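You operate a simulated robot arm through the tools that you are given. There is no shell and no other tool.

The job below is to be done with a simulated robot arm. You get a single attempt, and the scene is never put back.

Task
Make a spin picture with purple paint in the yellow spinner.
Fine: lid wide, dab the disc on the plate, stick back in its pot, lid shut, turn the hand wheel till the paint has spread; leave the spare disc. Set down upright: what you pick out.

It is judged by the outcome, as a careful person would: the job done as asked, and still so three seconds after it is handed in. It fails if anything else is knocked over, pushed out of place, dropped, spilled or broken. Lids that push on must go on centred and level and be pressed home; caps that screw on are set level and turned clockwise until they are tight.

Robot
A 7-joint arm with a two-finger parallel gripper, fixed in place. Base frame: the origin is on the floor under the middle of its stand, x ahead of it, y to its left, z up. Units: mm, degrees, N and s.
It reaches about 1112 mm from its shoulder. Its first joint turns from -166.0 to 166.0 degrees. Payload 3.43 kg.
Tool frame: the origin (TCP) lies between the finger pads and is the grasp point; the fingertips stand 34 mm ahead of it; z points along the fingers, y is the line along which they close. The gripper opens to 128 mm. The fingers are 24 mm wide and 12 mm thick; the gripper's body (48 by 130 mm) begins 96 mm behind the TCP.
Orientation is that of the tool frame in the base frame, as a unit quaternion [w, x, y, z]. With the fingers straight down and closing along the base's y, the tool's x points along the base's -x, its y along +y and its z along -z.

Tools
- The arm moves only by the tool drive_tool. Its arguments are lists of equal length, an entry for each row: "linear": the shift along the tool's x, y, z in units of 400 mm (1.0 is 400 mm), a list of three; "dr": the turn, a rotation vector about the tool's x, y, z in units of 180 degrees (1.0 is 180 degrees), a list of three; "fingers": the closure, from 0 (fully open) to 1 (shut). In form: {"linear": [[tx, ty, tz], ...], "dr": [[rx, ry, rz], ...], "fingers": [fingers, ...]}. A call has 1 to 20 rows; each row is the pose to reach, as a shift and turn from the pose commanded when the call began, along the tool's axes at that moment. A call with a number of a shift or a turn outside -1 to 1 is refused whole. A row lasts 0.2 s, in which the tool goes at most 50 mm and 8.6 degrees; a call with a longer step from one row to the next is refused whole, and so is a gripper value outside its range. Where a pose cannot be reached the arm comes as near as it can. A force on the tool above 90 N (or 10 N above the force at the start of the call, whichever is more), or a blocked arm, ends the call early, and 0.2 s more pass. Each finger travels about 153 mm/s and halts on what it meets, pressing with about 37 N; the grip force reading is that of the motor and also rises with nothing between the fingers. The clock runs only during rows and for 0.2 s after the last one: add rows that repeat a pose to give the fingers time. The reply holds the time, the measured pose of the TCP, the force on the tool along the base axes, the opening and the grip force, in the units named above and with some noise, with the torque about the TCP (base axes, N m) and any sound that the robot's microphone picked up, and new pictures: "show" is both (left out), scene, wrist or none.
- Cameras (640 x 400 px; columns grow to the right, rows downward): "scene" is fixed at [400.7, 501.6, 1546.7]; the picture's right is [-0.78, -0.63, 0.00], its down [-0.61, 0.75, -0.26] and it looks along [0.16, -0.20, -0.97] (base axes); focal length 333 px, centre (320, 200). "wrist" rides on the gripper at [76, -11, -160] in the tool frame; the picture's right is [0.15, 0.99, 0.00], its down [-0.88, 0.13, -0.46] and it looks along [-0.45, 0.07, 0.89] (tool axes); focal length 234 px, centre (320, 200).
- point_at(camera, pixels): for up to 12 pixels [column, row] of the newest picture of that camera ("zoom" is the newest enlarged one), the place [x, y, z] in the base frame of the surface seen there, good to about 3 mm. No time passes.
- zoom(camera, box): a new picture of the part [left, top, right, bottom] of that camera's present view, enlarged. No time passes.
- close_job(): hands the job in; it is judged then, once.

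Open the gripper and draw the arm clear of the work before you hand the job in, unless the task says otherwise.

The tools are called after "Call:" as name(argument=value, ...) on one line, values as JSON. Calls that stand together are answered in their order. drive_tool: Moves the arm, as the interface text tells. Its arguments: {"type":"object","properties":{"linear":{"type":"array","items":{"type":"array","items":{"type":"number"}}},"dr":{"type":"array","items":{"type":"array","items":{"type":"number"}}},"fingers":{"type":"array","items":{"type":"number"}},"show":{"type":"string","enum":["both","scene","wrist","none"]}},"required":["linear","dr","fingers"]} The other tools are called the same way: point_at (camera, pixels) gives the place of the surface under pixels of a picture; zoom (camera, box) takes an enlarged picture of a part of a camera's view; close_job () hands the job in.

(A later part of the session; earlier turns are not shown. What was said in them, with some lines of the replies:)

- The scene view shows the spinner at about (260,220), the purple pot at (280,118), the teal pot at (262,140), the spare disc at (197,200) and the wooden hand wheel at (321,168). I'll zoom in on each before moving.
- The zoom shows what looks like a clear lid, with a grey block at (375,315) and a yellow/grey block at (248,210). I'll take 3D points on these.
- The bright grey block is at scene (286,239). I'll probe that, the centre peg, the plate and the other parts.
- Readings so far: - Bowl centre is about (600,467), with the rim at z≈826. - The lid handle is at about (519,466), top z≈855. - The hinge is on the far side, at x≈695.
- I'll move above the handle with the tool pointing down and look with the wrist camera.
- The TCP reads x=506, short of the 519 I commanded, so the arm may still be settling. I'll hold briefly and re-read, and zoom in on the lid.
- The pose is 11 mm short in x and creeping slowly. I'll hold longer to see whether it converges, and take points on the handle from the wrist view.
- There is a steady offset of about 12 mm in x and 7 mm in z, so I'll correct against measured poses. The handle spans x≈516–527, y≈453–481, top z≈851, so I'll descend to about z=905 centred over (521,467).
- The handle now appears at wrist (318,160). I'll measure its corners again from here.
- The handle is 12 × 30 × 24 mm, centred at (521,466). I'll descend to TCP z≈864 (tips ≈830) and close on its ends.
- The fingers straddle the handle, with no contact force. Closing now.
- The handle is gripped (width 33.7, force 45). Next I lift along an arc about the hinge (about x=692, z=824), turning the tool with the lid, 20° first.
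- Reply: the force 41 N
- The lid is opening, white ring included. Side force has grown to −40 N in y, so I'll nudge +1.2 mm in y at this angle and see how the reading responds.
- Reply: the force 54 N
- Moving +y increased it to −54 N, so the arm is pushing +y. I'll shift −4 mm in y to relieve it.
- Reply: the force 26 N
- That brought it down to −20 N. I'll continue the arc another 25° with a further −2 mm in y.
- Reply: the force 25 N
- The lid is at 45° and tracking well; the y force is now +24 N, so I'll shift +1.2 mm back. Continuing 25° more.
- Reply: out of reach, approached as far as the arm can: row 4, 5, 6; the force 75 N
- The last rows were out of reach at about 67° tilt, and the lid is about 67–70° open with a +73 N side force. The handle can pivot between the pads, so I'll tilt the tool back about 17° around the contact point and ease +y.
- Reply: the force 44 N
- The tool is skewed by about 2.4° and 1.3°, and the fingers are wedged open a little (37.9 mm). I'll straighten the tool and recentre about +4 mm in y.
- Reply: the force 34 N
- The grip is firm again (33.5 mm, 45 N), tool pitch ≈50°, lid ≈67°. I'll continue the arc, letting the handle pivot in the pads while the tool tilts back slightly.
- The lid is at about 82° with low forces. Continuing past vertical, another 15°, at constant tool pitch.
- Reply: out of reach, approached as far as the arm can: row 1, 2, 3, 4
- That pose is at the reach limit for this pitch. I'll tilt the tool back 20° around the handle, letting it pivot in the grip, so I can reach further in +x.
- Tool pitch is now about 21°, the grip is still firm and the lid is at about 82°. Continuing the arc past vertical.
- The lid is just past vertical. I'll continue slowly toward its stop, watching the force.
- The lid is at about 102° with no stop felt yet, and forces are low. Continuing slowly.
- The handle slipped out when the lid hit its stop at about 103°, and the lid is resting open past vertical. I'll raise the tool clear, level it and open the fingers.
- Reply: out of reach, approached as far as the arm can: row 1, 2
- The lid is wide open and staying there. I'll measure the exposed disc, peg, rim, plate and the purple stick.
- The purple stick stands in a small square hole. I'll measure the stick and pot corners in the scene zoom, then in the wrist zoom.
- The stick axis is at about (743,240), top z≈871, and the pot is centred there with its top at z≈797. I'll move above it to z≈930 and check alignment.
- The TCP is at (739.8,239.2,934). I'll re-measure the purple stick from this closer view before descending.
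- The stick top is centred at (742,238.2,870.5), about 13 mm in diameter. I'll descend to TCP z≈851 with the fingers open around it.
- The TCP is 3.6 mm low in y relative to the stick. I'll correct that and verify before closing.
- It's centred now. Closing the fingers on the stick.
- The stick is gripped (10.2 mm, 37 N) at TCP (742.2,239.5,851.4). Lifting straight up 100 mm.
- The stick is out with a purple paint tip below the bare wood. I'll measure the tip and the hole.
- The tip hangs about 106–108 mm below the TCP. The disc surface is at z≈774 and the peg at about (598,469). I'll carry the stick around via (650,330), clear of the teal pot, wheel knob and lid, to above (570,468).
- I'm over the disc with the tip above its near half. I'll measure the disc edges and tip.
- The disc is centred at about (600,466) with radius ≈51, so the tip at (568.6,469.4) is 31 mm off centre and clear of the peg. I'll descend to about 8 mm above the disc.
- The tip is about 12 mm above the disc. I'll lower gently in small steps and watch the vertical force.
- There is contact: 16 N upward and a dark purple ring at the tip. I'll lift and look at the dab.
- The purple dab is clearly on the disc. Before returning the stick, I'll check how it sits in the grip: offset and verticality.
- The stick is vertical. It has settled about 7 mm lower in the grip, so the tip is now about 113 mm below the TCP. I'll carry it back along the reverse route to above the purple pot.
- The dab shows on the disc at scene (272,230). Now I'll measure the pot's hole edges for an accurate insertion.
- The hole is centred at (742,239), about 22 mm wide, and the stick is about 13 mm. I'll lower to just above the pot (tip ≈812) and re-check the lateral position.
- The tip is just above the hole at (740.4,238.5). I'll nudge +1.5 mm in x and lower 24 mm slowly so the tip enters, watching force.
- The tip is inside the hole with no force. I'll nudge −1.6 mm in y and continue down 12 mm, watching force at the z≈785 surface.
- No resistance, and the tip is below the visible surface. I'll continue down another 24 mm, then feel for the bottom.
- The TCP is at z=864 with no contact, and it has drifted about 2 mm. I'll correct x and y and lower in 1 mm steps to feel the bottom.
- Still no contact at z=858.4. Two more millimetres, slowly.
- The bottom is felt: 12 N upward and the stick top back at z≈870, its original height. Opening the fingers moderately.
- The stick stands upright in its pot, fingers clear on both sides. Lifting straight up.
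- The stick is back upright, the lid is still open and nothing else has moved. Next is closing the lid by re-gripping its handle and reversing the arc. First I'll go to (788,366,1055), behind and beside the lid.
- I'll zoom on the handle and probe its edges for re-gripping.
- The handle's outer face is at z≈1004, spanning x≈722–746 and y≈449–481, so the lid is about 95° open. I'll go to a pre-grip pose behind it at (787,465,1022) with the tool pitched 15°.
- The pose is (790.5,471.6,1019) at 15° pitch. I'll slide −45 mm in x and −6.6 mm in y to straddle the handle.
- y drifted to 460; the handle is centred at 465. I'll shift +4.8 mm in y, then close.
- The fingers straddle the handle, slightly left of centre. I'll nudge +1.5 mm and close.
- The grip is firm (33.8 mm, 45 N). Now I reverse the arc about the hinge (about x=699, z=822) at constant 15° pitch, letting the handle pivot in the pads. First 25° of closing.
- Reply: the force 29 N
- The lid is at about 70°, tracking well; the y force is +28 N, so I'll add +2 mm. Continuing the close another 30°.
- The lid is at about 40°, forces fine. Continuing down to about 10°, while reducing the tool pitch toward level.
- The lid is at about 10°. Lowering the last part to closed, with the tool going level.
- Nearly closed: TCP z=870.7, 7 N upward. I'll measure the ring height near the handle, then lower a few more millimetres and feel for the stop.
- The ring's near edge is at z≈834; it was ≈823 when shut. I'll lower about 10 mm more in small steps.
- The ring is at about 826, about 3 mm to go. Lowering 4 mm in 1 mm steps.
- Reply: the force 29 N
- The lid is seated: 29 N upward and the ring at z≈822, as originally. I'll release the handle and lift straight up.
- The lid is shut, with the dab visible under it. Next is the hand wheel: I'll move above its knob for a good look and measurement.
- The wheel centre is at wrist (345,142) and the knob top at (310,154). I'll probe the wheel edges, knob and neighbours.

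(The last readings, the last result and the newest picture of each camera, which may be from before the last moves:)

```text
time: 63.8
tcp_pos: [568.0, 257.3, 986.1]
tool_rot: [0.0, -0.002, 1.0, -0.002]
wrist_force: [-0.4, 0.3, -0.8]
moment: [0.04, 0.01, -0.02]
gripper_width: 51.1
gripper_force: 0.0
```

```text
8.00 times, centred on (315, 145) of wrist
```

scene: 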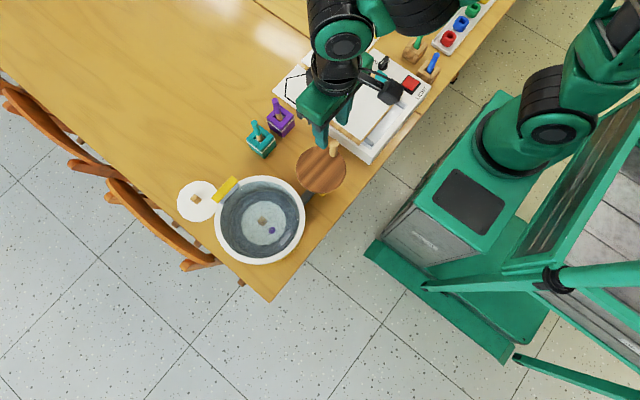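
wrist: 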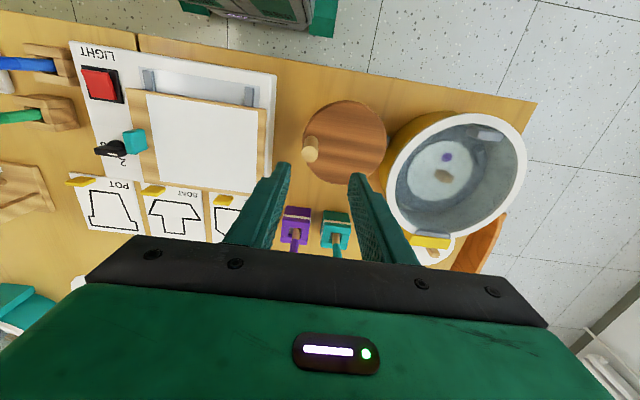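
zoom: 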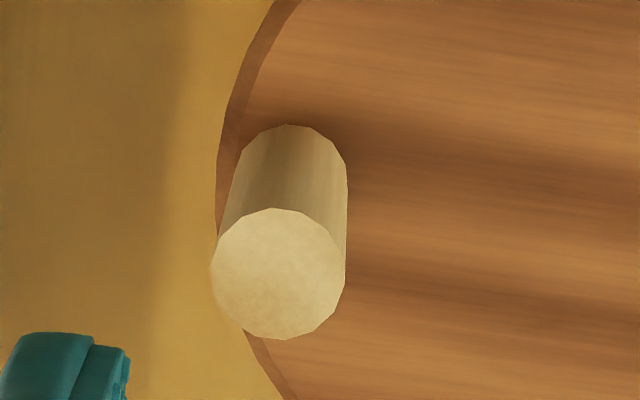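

The wheel centre is about (565.5,291), and the knob is at (568,248), radius 43 mm, top z≈889. I'll push the knob round with closed fingertips: close the fingers, go to (537,259) just behind the knob, and descend.

Call:
drive_tool(linear=[[0.04, 0.002, 0], [0.078, 0.004, 0], [0.078, 0.004, 0.03], [0.078, 0.004, 0.1], [0.078, 0.004, 0.17], [0.078, 0.004, 0.21], [0.078, 0.004, 0.21]], dr=[[0, 0, 0], [0, 0, 0], [0, 0, 0], [0, 0, 0], [0, 0, 0], [0, 0, 0], [0, 0, 0]], fingers=[0.85, 1.0, 1.0, 1.0, 1.0, 1.0, 1.0], show="wrist")

Call:
zoom(camera="wrist", box=[220, 60, 420, 230])

```text
time: 65.4
tcp_pos: [536.4, 259.4, 901.5]
tool_rot: [0.0, -0.002, 1.0, 0.0]
wrist_force: [1.1, 0.4, 1.0]
moment: [0.01, 0.0, 0.02]
gripper_width: 0.1
gripper_force: 33.0
```

wrist: 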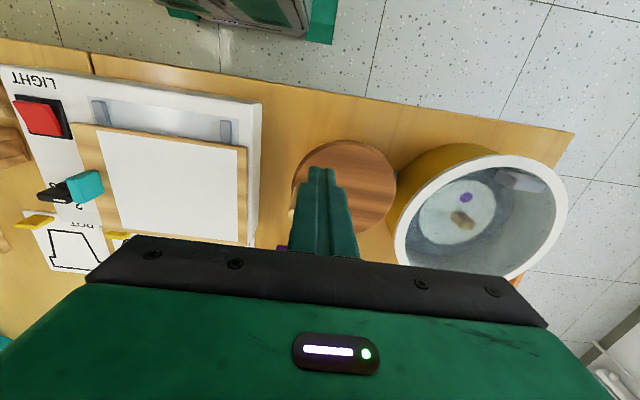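

```text
2.35 times, centred on (320, 145) of wrist
```

zoom: 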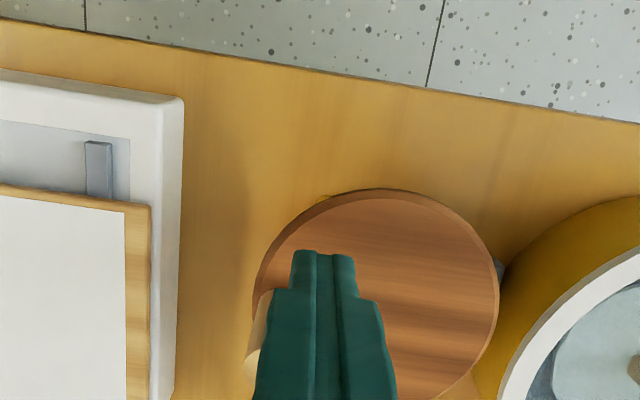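

The fingertips are behind the knob and clear of it. Descending to TCP z≈877 (tips ≈843, above the wheel face at 831).

Call:
drive_tool(linear=[[0, 0, 0.03], [0, 0, 0.06], [0, 0, 0.06]], dr=[[0, 0, 0], [0, 0, 0], [0, 0, 0]], fingers=[1.0, 1.0, 1.0], show="scene")

Call:
zoom(camera="scene", box=[270, 110, 370, 210])

```text
time: 66.2
tcp_pos: [536.3, 262.6, 877.7]
tool_rot: [0.0, -0.002, 1.0, -0.001]
wrist_force: [0.2, -0.2, 0.0]
moment: [0.05, -0.01, 0.02]
gripper_width: 0.0
gripper_force: 32.6
```

scene: 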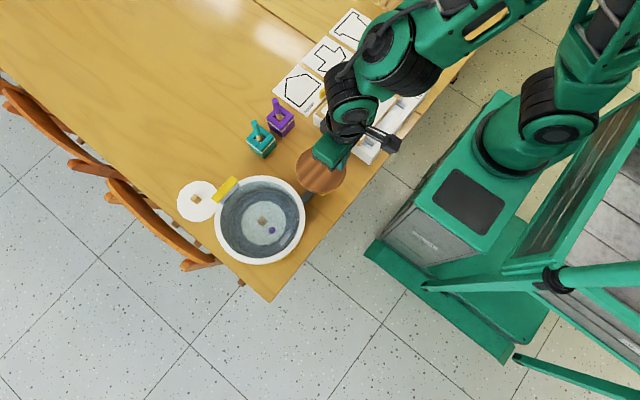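

```text
4.00 times, centred on (320, 160) of scene
```

zoom: 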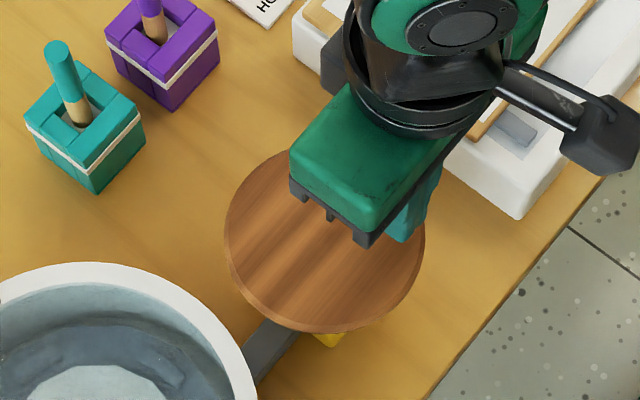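

The pusher is at −136° around the wheel centre and the knob at −87°. I'll sweep it counter-clockwise 120° in 12° steps and watch force and the result.

Call:
drive_tool(linear=[[-0.0129, -0.0181, 0], [-0.0328, -0.0287, 0], [-0.0543, -0.0349, 0], [-0.0768, -0.0364, 0], [-0.099, -0.0333, 0], [-0.1201, -0.0256, 0], [-0.1392, -0.0137, 0], [-0.1554, 0.0019, 0], [-0.1679, 0.0205, 0], [-0.1763, 0.0414, 0]], dr=[[0, 0, 0], [0, 0, 0], [0, 0, 0], [0, 0, 0], [0, 0, 0], [0, 0, 0], [0, 0, 0], [0, 0, 0], [0, 0, 0], [0, 0, 0]], fingers=[1.0, 1.0, 1.0, 1.0, 1.0, 1.0, 1.0, 1.0, 1.0, 1.0], show="both")

Call:
zoom(camera="scene", box=[200, 110, 370, 270])

Call:
zoom(camera="wrist", box=[250, 100, 450, 260])

```text
time: 68.4
tcp_pos: [606.9, 278.1, 875.6]
tool_rot: [-0.001, -0.001, 1.0, -0.001]
wrist_force: [0.0, 0.9, 0.0]
moment: [-0.02, -0.04, 0.01]
gripper_width: 0.2
gripper_force: 33.0
```

scene: 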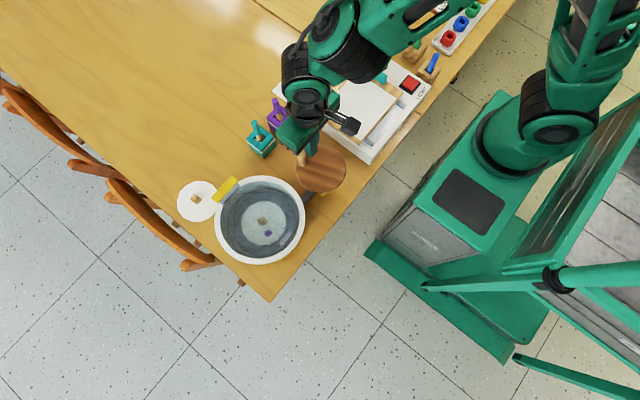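
wrist: 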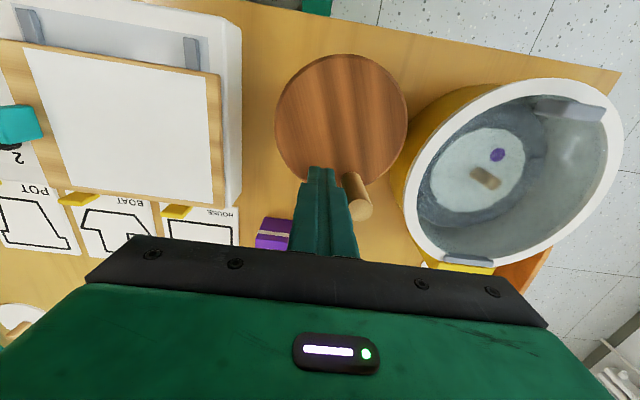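

```text
2.50 times, centred on (285, 190) of scene
```

zoom: 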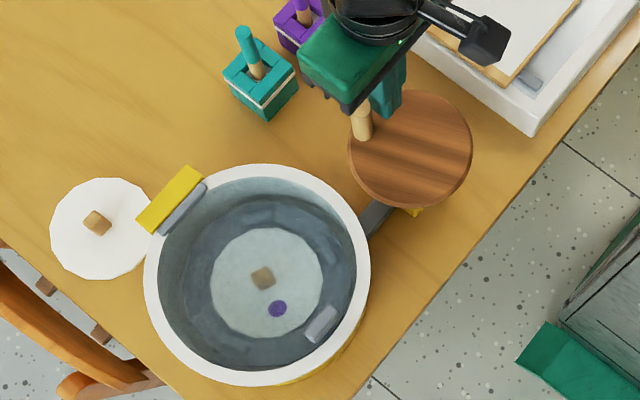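

```text
2.50 times, centred on (350, 180) of wrist
```

zoom: 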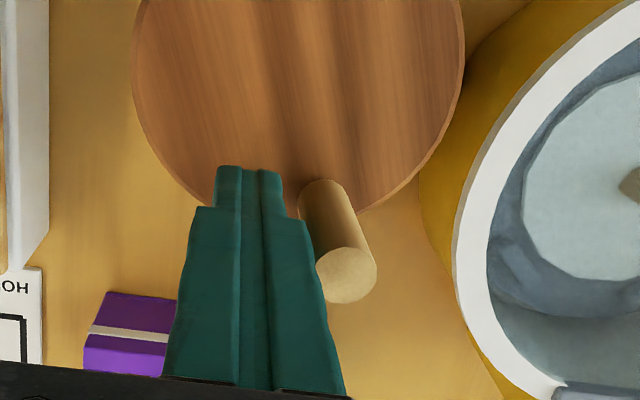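

Pushing works: forces stay under 1 N and the knob is now at about +18°. The dab has shifted round the peg, so the plate is turning. Now I'll turn continuously, about 2 revolutions at 36° per row.

Call:
drive_tool(linear=[[-0.0039, 0.0371, 0], [0.0122, 0.0866, 0], [0.0631, 0.1293, 0], [0.1293, 0.1339, 0], [0.1857, 0.0987, 0], [0.2106, 0.0371, 0], [0.1945, -0.0274, 0], [0.1436, -0.0701, 0], [0.0773, -0.0747, 0], [0.021, -0.0395, 0], [-0.0039, 0.0221, 0], [0.0122, 0.0866, 0], [0.0631, 0.1293, 0], [0.1293, 0.1339, 0], [0.1857, 0.0987, 0], [0.2106, 0.0371, 0], [0.1945, -0.0274, 0], [0.1436, -0.0701, 0], [0.0773, -0.0747, 0], [0.0314, -0.0503, 0]], dr=[[0, 0, 0], [0, 0, 0], [0, 0, 0], [0, 0, 0], [0, 0, 0], [0, 0, 0], [0, 0, 0], [0, 0, 0], [0, 0, 0], [0, 0, 0], [0, 0, 0], [0, 0, 0], [0, 0, 0], [0, 0, 0], [0, 0, 0], [0, 0, 0], [0, 0, 0], [0, 0, 0], [0, 0, 0], [0, 0, 0]], fingers=[1, 1, 1, 1, 1, 1, 1, 1, 1, 1, 1, 1, 1, 1, 1, 1, 1, 1, 1, 1], show="both")

Call:
zoom(camera="scene", box=[200, 110, 370, 270])

Call:
zoom(camera="scene", box=[220, 180, 310, 265])

```text
time: 72.6
tcp_pos: [591.7, 255.1, 875.5]
tool_rot: [0.0, -0.002, 1.0, -0.001]
wrist_force: [0.1, 0.9, -0.1]
moment: [-0.01, 0.0, -0.03]
gripper_width: 0.0
gripper_force: 33.3
```

scene: 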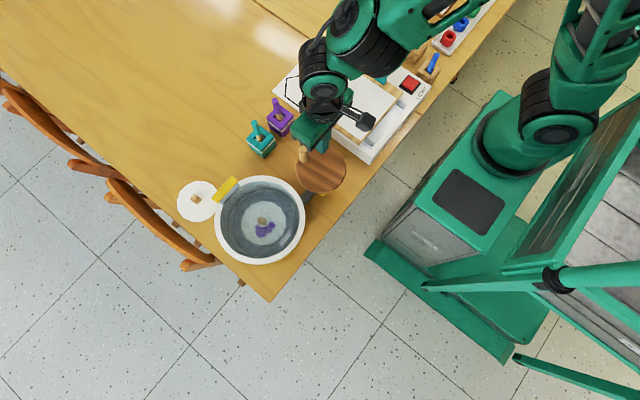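
wrist: 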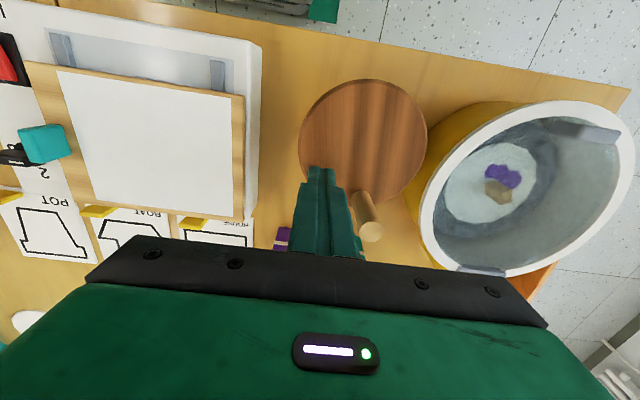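

```text
2.50 times, centred on (285, 190) of scene
```

zoom: 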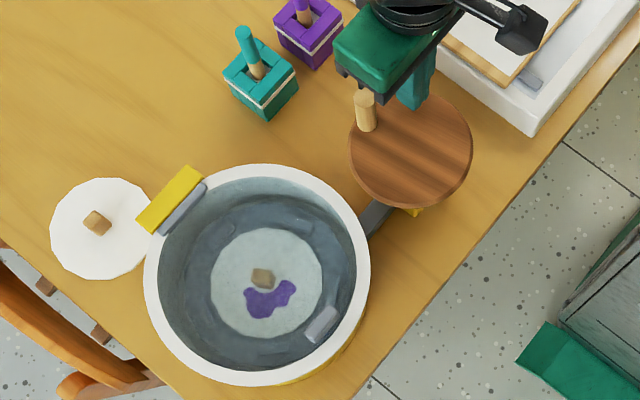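

```text
4.71 times, centred on (265, 222) of scene
```

zoom: 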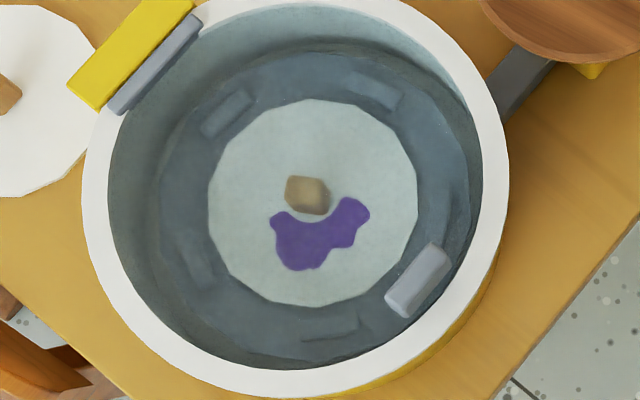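

The dab is clearly spreading into a larger purple shape. I'll keep turning, a bit faster, for about 2¼ more revolutions.

Call:
drive_tool(linear=[[-0.023, 0.0294, 0], [-0.0353, 0.0874, 0], [-0.0054, 0.1546, 0], [0.0701, 0.1874, 0], [0.1466, 0.1572, 0], [0.1794, 0.0818, 0], [0.1493, 0.0052, 0], [0.0738, -0.0276, 0], [-0.0028, 0.0026, 0], [-0.0356, 0.078, 0], [-0.0054, 0.1546, 0], [0.0701, 0.1874, 0], [0.1466, 0.1572, 0], [0.1794, 0.0818, 0], [0.1493, 0.0052, 0], [0.0738, -0.0276, 0], [-0.0028, 0.0026, 0], [-0.0356, 0.078, 0], [-0.0193, 0.1369, 0], [0.0028, 0.1623, 0]], dr=[[0, 0, 0], [0, 0, 0], [0, 0, 0], [0, 0, 0], [0, 0, 0], [0, 0, 0], [0, 0, 0], [0, 0, 0], [0, 0, 0], [0, 0, 0], [0, 0, 0], [0, 0, 0], [0, 0, 0], [0, 0, 0], [0, 0, 0], [0, 0, 0], [0, 0, 0], [0, 0, 0], [0, 0, 0], [0, 0, 0]], fingers=[1, 1, 1, 1, 1, 1, 1, 1, 1, 1, 1, 1, 1, 1, 1, 1, 1, 1, 1, 1], show="both")

Call:
zoom(camera="scene", box=[200, 110, 370, 270])

Call:
zoom(camera="scene", box=[220, 180, 310, 265])

```text
time: 76.8
tcp_pos: [592.2, 323.5, 877.2]
tool_rot: [0.0, -0.002, 1.0, -0.001]
wrist_force: [-0.7, 0.9, 0.5]
moment: [0.02, 0.0, 0.01]
gripper_width: 0.0
gripper_force: 33.4
```

scene: 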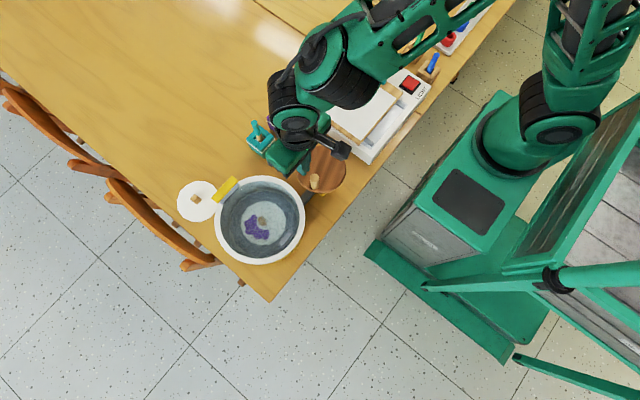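
wrist: 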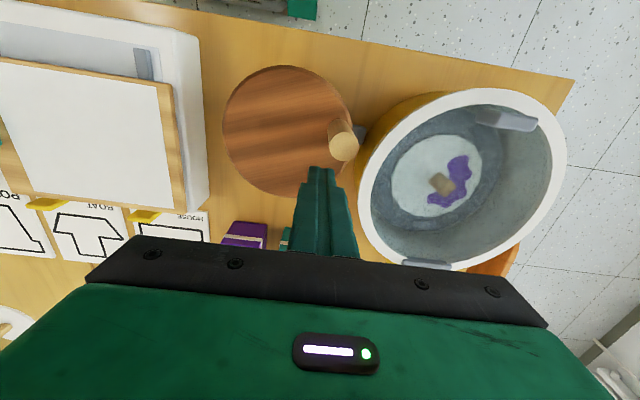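

```text
2.50 times, centred on (285, 190) of scene
```

zoom: 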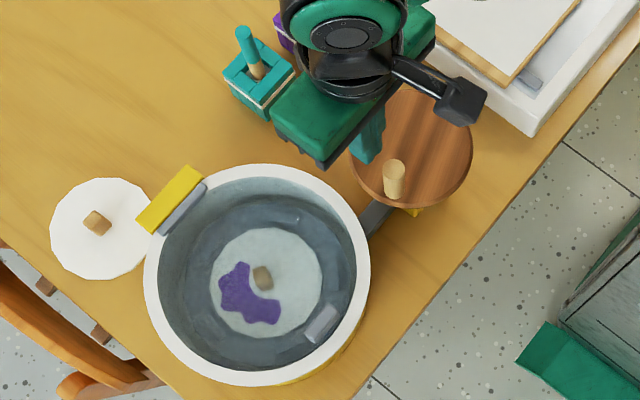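

```text
4.71 times, centred on (265, 222) of scene
```

zoom: 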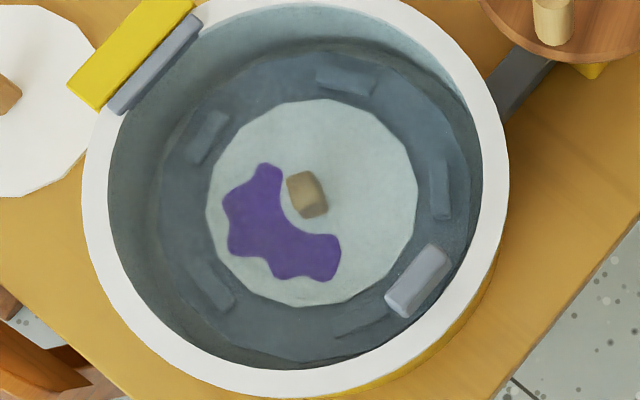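

The paint keeps spreading with turning; the knob is followed cleanly with negligible force. Another about 2¼ revolutions.

Call:
drive_tool(linear=[[0.0323, 0.0187, 0], [0.0951, 0.022, 0], [0.1613, -0.027, 0], [0.1734, -0.1084, 0], [0.1245, -0.1745, 0], [0.0431, -0.1867, 0], [-0.0231, -0.1377, 0], [-0.0352, -0.0564, 0], [0.0137, 0.0098, 0], [0.0951, 0.022, 0], [0.1613, -0.027, 0], [0.1734, -0.1084, 0], [0.1245, -0.1745, 0], [0.0431, -0.1867, 0], [-0.0231, -0.1377, 0], [-0.0352, -0.0564, 0], [0.0137, 0.0098, 0], [0.0951, 0.022, 0], [0.1515, -0.0133, 0], [0.1701, -0.0456, 0]], dr=[[0, 0, 0], [0, 0, 0], [0, 0, 0], [0, 0, 0], [0, 0, 0], [0, 0, 0], [0, 0, 0], [0, 0, 0], [0, 0, 0], [0, 0, 0], [0, 0, 0], [0, 0, 0], [0, 0, 0], [0, 0, 0], [0, 0, 0], [0, 0, 0], [0, 0, 0], [0, 0, 0], [0, 0, 0], [0, 0, 0]], fingers=[1, 1, 1, 1, 1, 1, 1, 1, 1, 1, 1, 1, 1, 1, 1, 1, 1, 1, 1, 1], show="both")

Call:
zoom(camera="scene", box=[200, 110, 370, 270])

Call:
zoom(camera="scene", box=[220, 180, 310, 265])

```text
time: 81.0
tcp_pos: [521.5, 306.0, 878.0]
tool_rot: [0.0, -0.002, 1.0, -0.001]
wrist_force: [0.3, -0.3, -0.1]
moment: [0.0, -0.04, -0.04]
gripper_width: 0.3
gripper_force: 33.1
```

scene: 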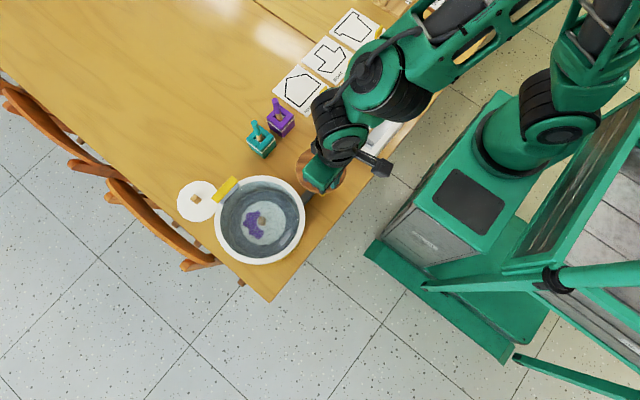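
wrist: 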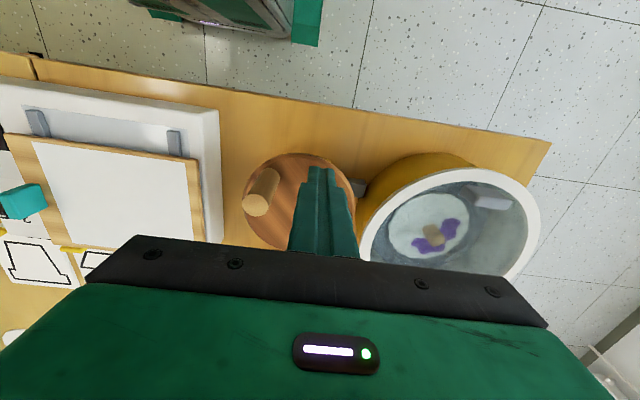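

```text
2.50 times, centred on (285, 190) of scene
```

zoom: 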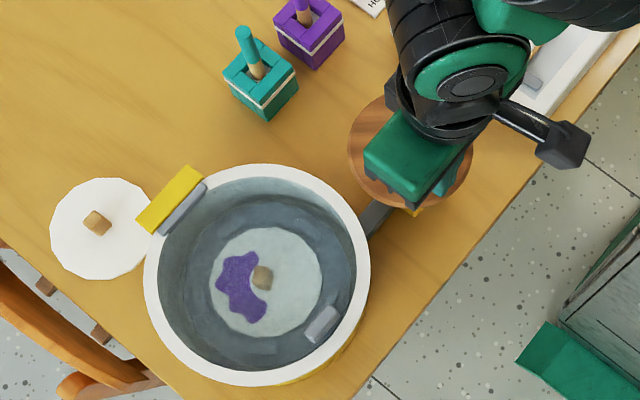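

```text
4.71 times, centred on (265, 222) of scene
```

zoom: 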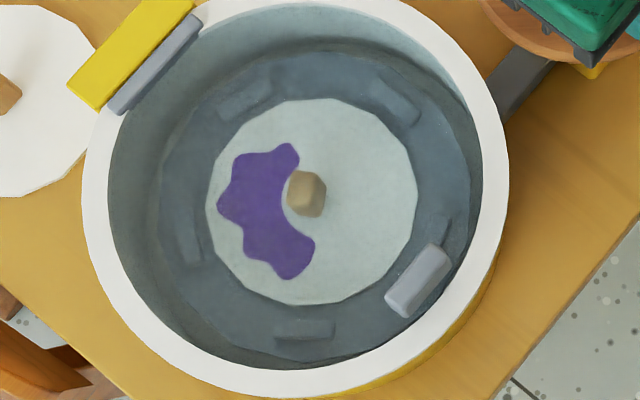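

The spread shape looks similar in size to the last look, so it may be near its full spread. I'll turn about 2¼ more revolutions and compare.

Call:
drive_tool(linear=[[0.0065, -0.0368, 0], [-0.0119, -0.0969, 0], [-0.0805, -0.1423, 0], [-0.1612, -0.1259, 0], [-0.2066, -0.0573, 0], [-0.1902, 0.0234, 0], [-0.1215, 0.0688, 0], [-0.0409, 0.0524, 0], [0.0045, -0.0163, 0], [-0.0119, -0.0969, 0], [-0.0805, -0.1423, 0], [-0.1612, -0.1259, 0], [-0.2066, -0.0573, 0], [-0.1902, 0.0234, 0], [-0.1215, 0.0688, 0], [-0.0409, 0.0524, 0], [0.0045, -0.0163, 0], [-0.0119, -0.0969, 0], [-0.0643, -0.1378, 0], [-0.101, -0.1443, 0]], dr=[[0, 0, 0], [0, 0, 0], [0, 0, 0], [0, 0, 0], [0, 0, 0], [0, 0, 0], [0, 0, 0], [0, 0, 0], [0, 0, 0], [0, 0, 0], [0, 0, 0], [0, 0, 0], [0, 0, 0], [0, 0, 0], [0, 0, 0], [0, 0, 0], [0, 0, 0], [0, 0, 0], [0, 0, 0], [0, 0, 0]], fingers=[1, 1, 1, 1, 1, 1, 1, 1, 1, 1, 1, 1, 1, 1, 1, 1, 1, 1, 1, 1], show="both")

Call:
zoom(camera="scene", box=[200, 110, 370, 270])

Call:
zoom(camera="scene", box=[220, 180, 310, 265])

```text
time: 85.2
tcp_pos: [564.3, 248.1, 877.1]
tool_rot: [0.0, -0.001, 1.0, -0.001]
wrist_force: [-0.4, 0.3, 0.2]
moment: [0.04, -0.03, 0.0]
gripper_width: 0.0
gripper_force: 32.6
```

scene: 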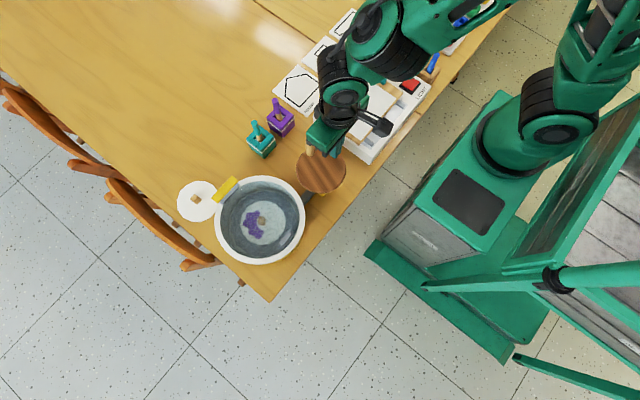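
wrist: 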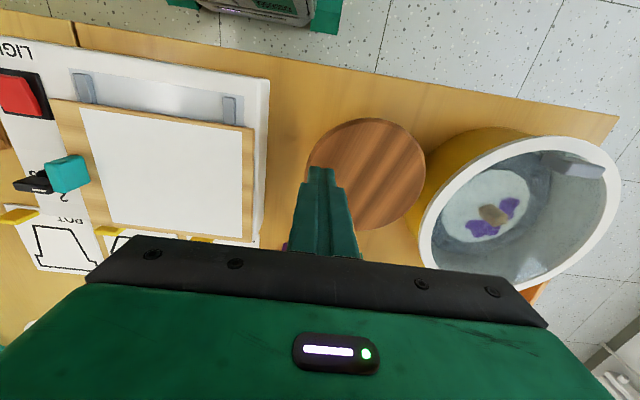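

```text
2.50 times, centred on (285, 190) of scene
```

zoom: 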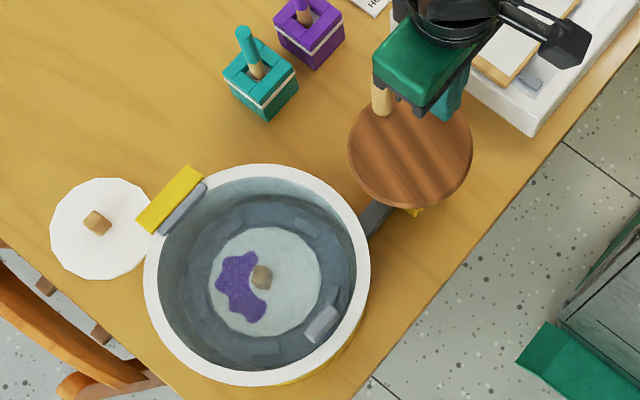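

```text
4.71 times, centred on (265, 222) of scene
```

zoom: 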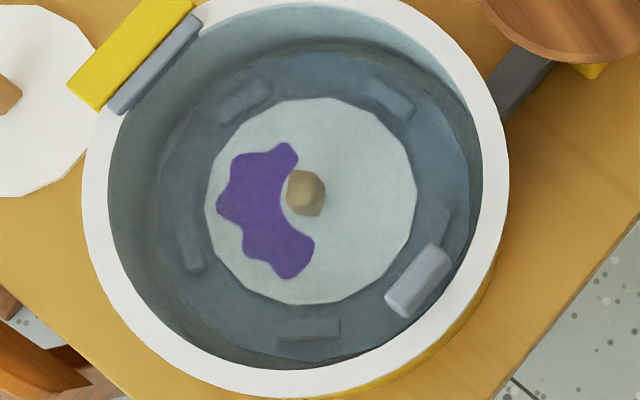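

The pattern's size and orientation are unchanged from the last look. To check that the plate still turns with the wheel, I'll do a slower 72° sweep and compare.

Call:
drive_tool(linear=[[-0.0224, 0.0024, 0], [-0.0437, 0.0093, 0], [-0.0632, 0.0205, 0], [-0.0799, 0.0356, 0], [-0.0931, 0.0538, 0], [-0.1022, 0.0743, 0], [-0.1022, 0.0743, 0]], dr=[[0, 0, 0], [0, 0, 0], [0, 0, 0], [0, 0, 0], [0, 0, 0], [0, 0, 0], [0, 0, 0]], fingers=[1, 1, 1, 1, 1, 1, 1], show="both")

Call:
zoom(camera="scene", box=[200, 110, 370, 270])

Call:
zoom(camera="scene", box=[220, 180, 310, 265])

```text
time: 86.8
tcp_pos: [604.7, 277.7, 876.8]
tool_rot: [0.0, -0.001, 1.0, -0.001]
wrist_force: [0.1, 0.2, -0.1]
moment: [0.03, -0.01, -0.01]
gripper_width: 0.2
gripper_force: 33.1
```

scene: 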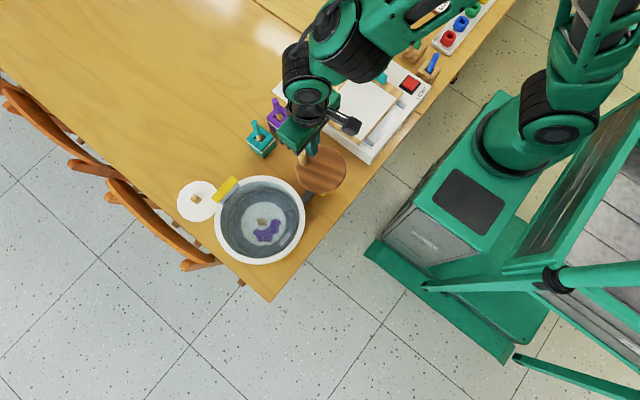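
wrist: 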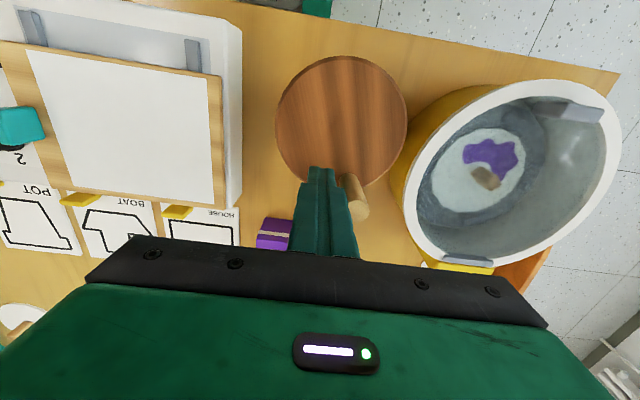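

```text
2.50 times, centred on (285, 190) of scene
```

zoom: 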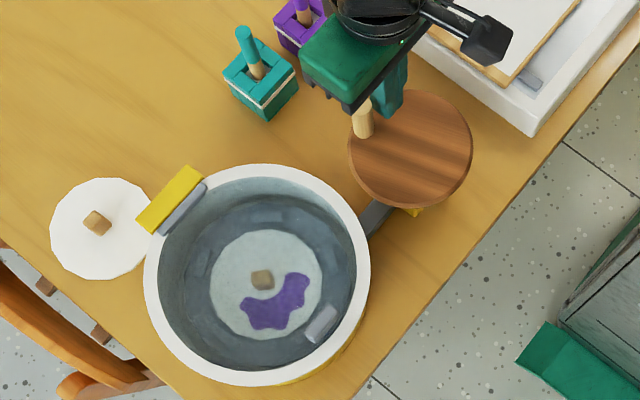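

```text
4.71 times, centred on (265, 222) of scene
```

zoom: 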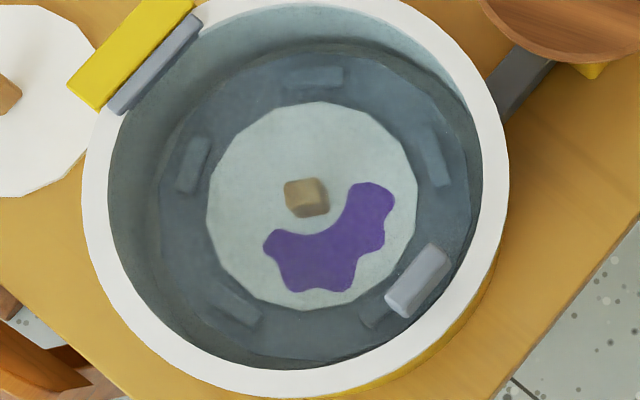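

The plate does turn with the wheel. The pattern holds its size at this speed, so I'll try one faster run of about 2¾ revolutions to see whether it spreads any further.

Call:
drive_tool(linear=[[-0.0077, 0.0371, 0], [0.0144, 0.0994, 0], [0.0832, 0.1416, 0], [0.173, 0.1175, 0], [0.2118, 0.0237, 0], [0.1573, -0.0621, 0], [0.0558, -0.0665, 0], [-0.0061, 0.0141, 0], [0.0245, 0.111, 0], [0.1214, 0.1416, 0], [0.202, 0.0797, 0], [0.1975, -0.0218, 0], [0.1118, -0.0764, 0], [0.018, -0.0375, 0], [-0.004, 0.0617, 0], [0.0646, 0.1366, 0], [0.1654, 0.1233, 0], [0.2123, 0.0332, 0], [0.1865, -0.0375, 0], [0.1488, -0.0665, 0]], dr=[[0, 0, 0], [0, 0, 0], [0, 0, 0], [0, 0, 0], [0, 0, 0], [0, 0, 0], [0, 0, 0], [0, 0, 0], [0, 0, 0], [0, 0, 0], [0, 0, 0], [0, 0, 0], [0, 0, 0], [0, 0, 0], [0, 0, 0], [0, 0, 0], [0, 0, 0], [0, 0, 0], [0, 0, 0], [0, 0, 0]], fingers=[1, 1, 1, 1, 1, 1, 1, 1, 1, 1, 1, 1, 1, 1, 1, 1, 1, 1, 1, 1], show="both")

Call:
zoom(camera="scene", box=[200, 110, 370, 270])

Call:
zoom(camera="scene", box=[220, 180, 310, 265])

```text
time: 91.0
tcp_pos: [546.8, 251.2, 874.3]
tool_rot: [0.0, -0.002, 1.0, -0.001]
wrist_force: [0.1, -0.3, 0.8]
moment: [0.0, -0.01, 0.0]
gripper_width: 0.0
gripper_force: 32.6
```

scene: 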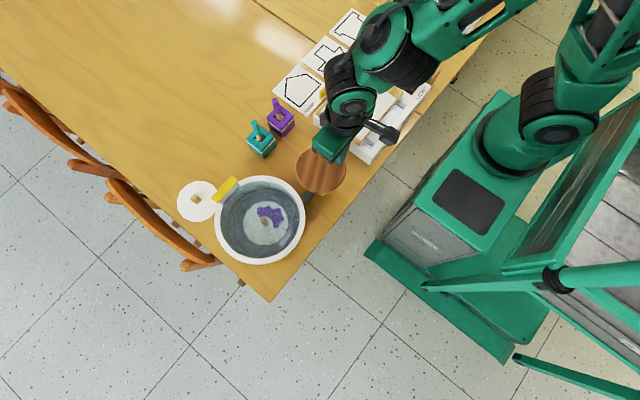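
wrist: 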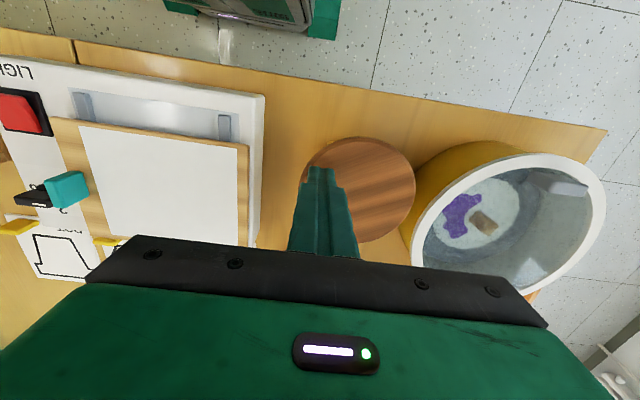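

```text
2.50 times, centred on (285, 190) of scene
```

zoom: 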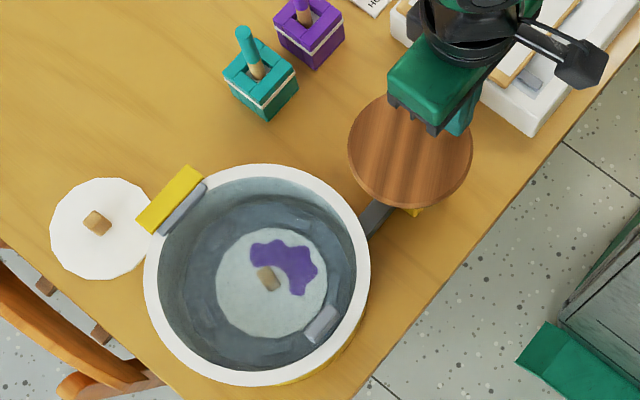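

```text
4.71 times, centred on (265, 222) of scene
```

zoom: 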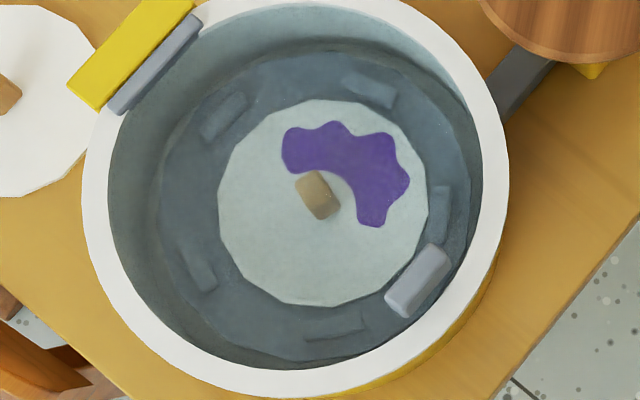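

The pattern is unchanged in size, so the spread is complete, but the disc has shifted a few millimetres on the plate in the fast run, so I won't spin faster. I'll measure the disc, peg and plate positions.

Call:
point_at(camera="scene", pixels=[[264.5, 220.5], [264, 218], [265, 223], [243.3, 221], [287.8, 222], [265, 201.5], [264, 244], [262, 222]])

Call:
zoom(camera="wrist", box=[400, 140, 620, 300])

```text
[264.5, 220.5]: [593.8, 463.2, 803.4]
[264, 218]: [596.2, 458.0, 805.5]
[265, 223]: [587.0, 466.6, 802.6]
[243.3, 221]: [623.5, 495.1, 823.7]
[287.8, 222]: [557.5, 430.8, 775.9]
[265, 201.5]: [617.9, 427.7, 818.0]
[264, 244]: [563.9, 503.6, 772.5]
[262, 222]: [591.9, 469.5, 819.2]
```

```text
2.50 times, centred on (510, 220) of wrist
```

zoom: 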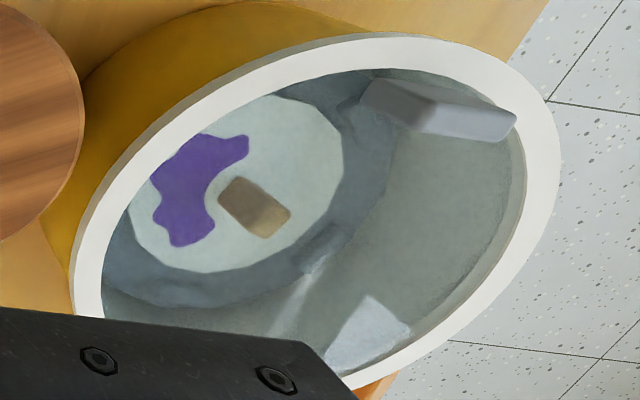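

The disc lies flat on the plate about 6 mm off centre, within the plate's ridges, and the paint is fully spread. I'll lift straight up off the wheel.

Call:
drive_tool(linear=[[0, 0, -0.03], [0, 0, -0.09], [0, 0, -0.17], [0, 0, -0.27], [0, 0, -0.37], [0, 0, -0.37]], dr=[[0, 0, 0], [0, 0, 0], [0, 0, 0], [0, 0, 0], [0, 0, 0], [0, 0, 0]], fingers=[1, 1, 1, 1, 1, 1], show="both")

Call:
zoom(camera="wrist", box=[240, 60, 480, 240])

```text
time: 92.4
tcp_pos: [547.3, 248.6, 1022.6]
tool_rot: [0.0, -0.002, 1.0, -0.001]
wrist_force: [0.4, 0.2, 0.5]
moment: [-0.01, 0.01, 0.0]
gripper_width: 0.0
gripper_force: 32.8
```

scene: 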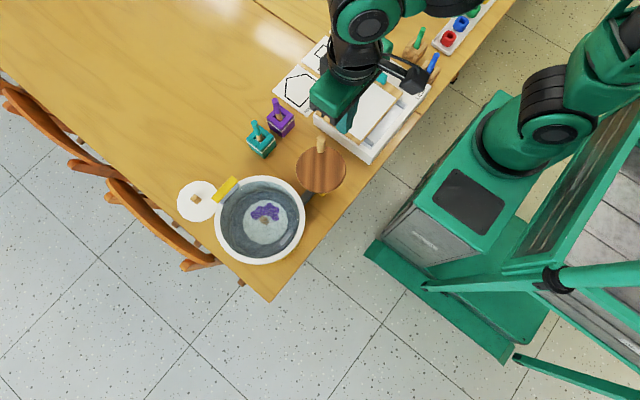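
wrist: 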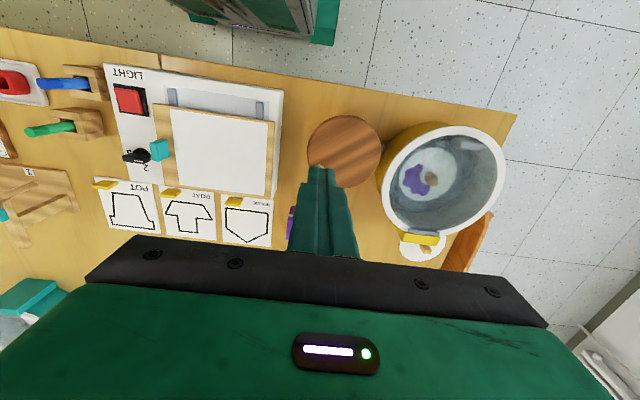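

```text
2.22 times, centred on (360, 150) of wrist
```

zoom: 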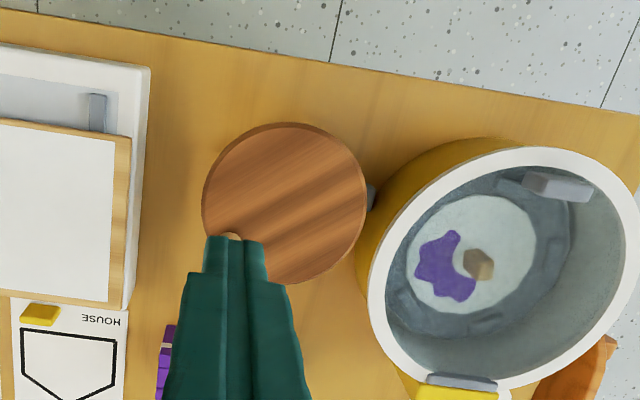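

The arm is off the wheel and everything nearby stands as before. I'll retreat to near the start pose with the fingers open and inspect the whole scene.

Call:
drive_tool(linear=[[0.05, 0.006, -0.06], [0.105, 0.012, -0.12], [0.16, 0.02, -0.18], [0.215, 0.026, -0.24], [0.2725, 0.0325, -0.2975], [0.2725, 0.0325, -0.2975], [0.2725, 0.0325, -0.2975], [0.2725, 0.0325, -0.2975]], dr=[[0, 0, 0], [0, 0, 0], [0, 0, 0], [0, 0, 0], [0, 0, 0], [0, 0, 0], [0, 0, 0], [0, 0, 0]], fingers=[1, 0.8, 0.6, 0.4, 0.2, 0, 0, 0], show="both")

Call:
zoom(camera="scene", box=[160, 90, 360, 280])

Call:
zoom(camera="scene", box=[210, 165, 320, 275])

Call:
zoom(camera="scene", box=[245, 80, 305, 165])

```text
time: 94.2
tcp_pos: [439.3, 260.1, 1141.3]
tool_rot: [0.0, -0.001, 1.0, -0.001]
wrist_force: [-0.7, -0.7, 0.5]
moment: [-0.01, -0.01, 0.0]
gripper_width: 128.0
gripper_force: 0.1
```

scene: 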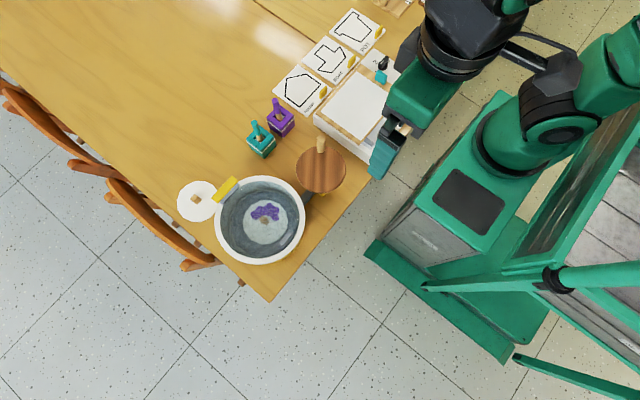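
wrist: 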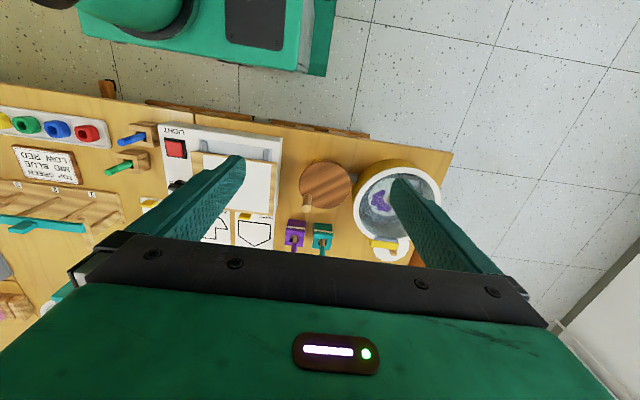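

```text
2.11 times, centred on (260, 185) of scene
```

zoom: 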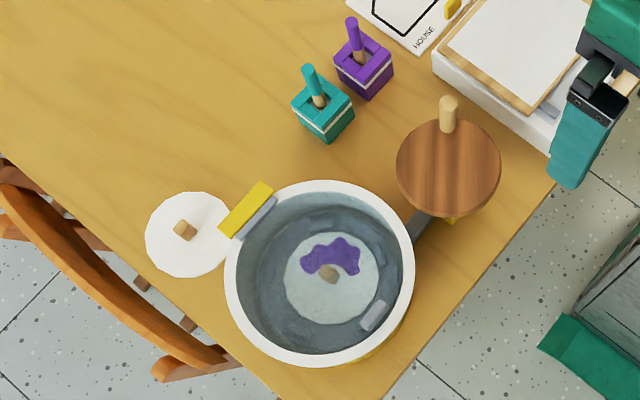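

```text
3.64 times, centred on (265, 220) of scene
```

zoom: 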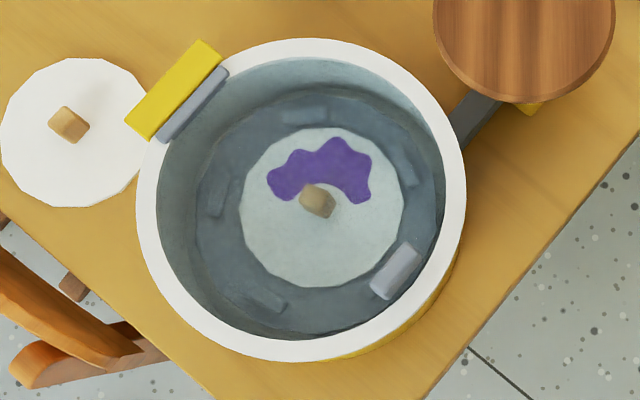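

```text
4.71 times, centred on (275, 122) of scene
```

zoom: 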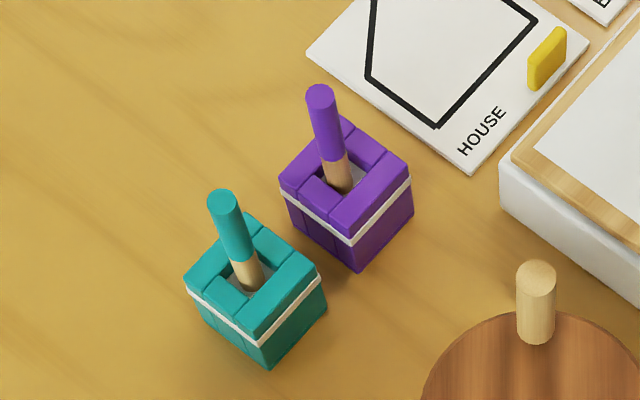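

The final layout looks right: stick upright in the purple pot, teal pot and spare disc untouched, lid shut, wavy purple pattern on the disc. One last numeric check of the lid height and object positions.

Call:
point_at(camera="scene", pixels=[[286, 239], [303, 220], [216, 225], [265, 178], [262, 262], [226, 189], [278, 101], [279, 114], [255, 123], [197, 200], [320, 168], [284, 242]])

Call:
drive_tool(linear=[[0, 0, 0], [0, 0, 0], [0, 0, 0]], dr=[[0, 0, 0], [0, 0, 0], [0, 0, 0]], fingers=[0, 0, 0], show="scene")

Call:
zoom(camera="scene", box=[210, 165, 320, 275])

```text
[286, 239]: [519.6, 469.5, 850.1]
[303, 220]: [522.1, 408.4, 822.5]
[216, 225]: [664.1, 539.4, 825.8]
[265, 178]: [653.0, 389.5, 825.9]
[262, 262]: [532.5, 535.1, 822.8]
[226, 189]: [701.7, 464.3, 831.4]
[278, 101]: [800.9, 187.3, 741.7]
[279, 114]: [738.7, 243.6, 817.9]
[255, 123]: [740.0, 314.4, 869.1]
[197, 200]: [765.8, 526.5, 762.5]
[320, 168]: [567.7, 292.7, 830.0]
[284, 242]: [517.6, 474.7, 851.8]
```

```text
time: 95.0
tcp_pos: [439.6, 260.9, 1141.3]
tool_rot: [0.0, -0.002, 1.0, 0.0]
wrist_force: [-0.9, 0.0, 0.1]
moment: [0.0, 0.01, -0.01]
gripper_width: 127.7
gripper_force: 0.1
```

scene: 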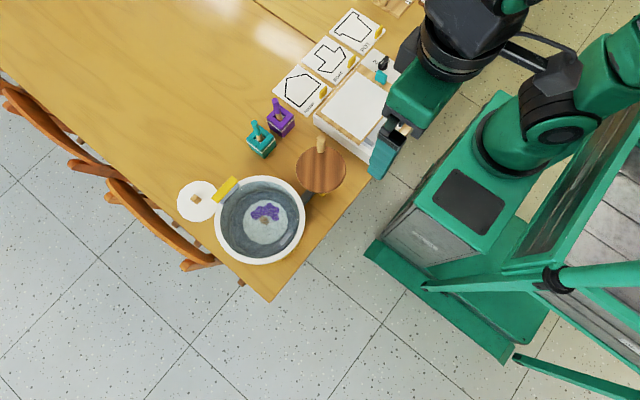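

```text
3.64 times, centred on (265, 220) of scene
```

zoom: 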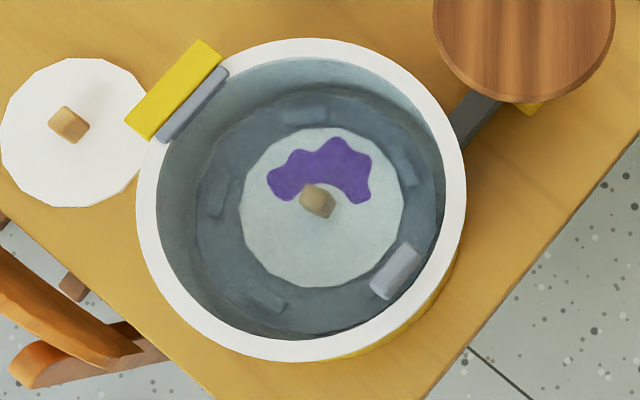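

The lid ring and handle are back at their original heights and level. The bowl, wheel, pots and spare disc are where they began, and the stick stands in its pot. The plate is at rest with the purple spread on the disc, and the arm is clear with the gripper open, so I'm handing in.

Call:
close_job()

```text
The job is handed in.
```

The purple spin picture is made in the yellow spinner, and I've handed the job in; no verdict has come back yet.

- **Lid:** I opened it to its stop, just past upright, and closed it again after the dab. Its ring is back at the height it started from.
- **Paint:** I made one purple dab on the disc. I turned the hand wheel about ten times. The dab spread into a wavy patch around part of the disc, which stopped growing about halfway through.
- **Stick:** It is back upright in the purple pot, at the height it started from.
- **Disc:** It slid about 6 mm off centre on the plate during the last, fastest turns. It is still flat on the plate.
- **Everything else:** The teal pot and the spare disc were left alone and are where they started. The arm is clear with the gripper open.
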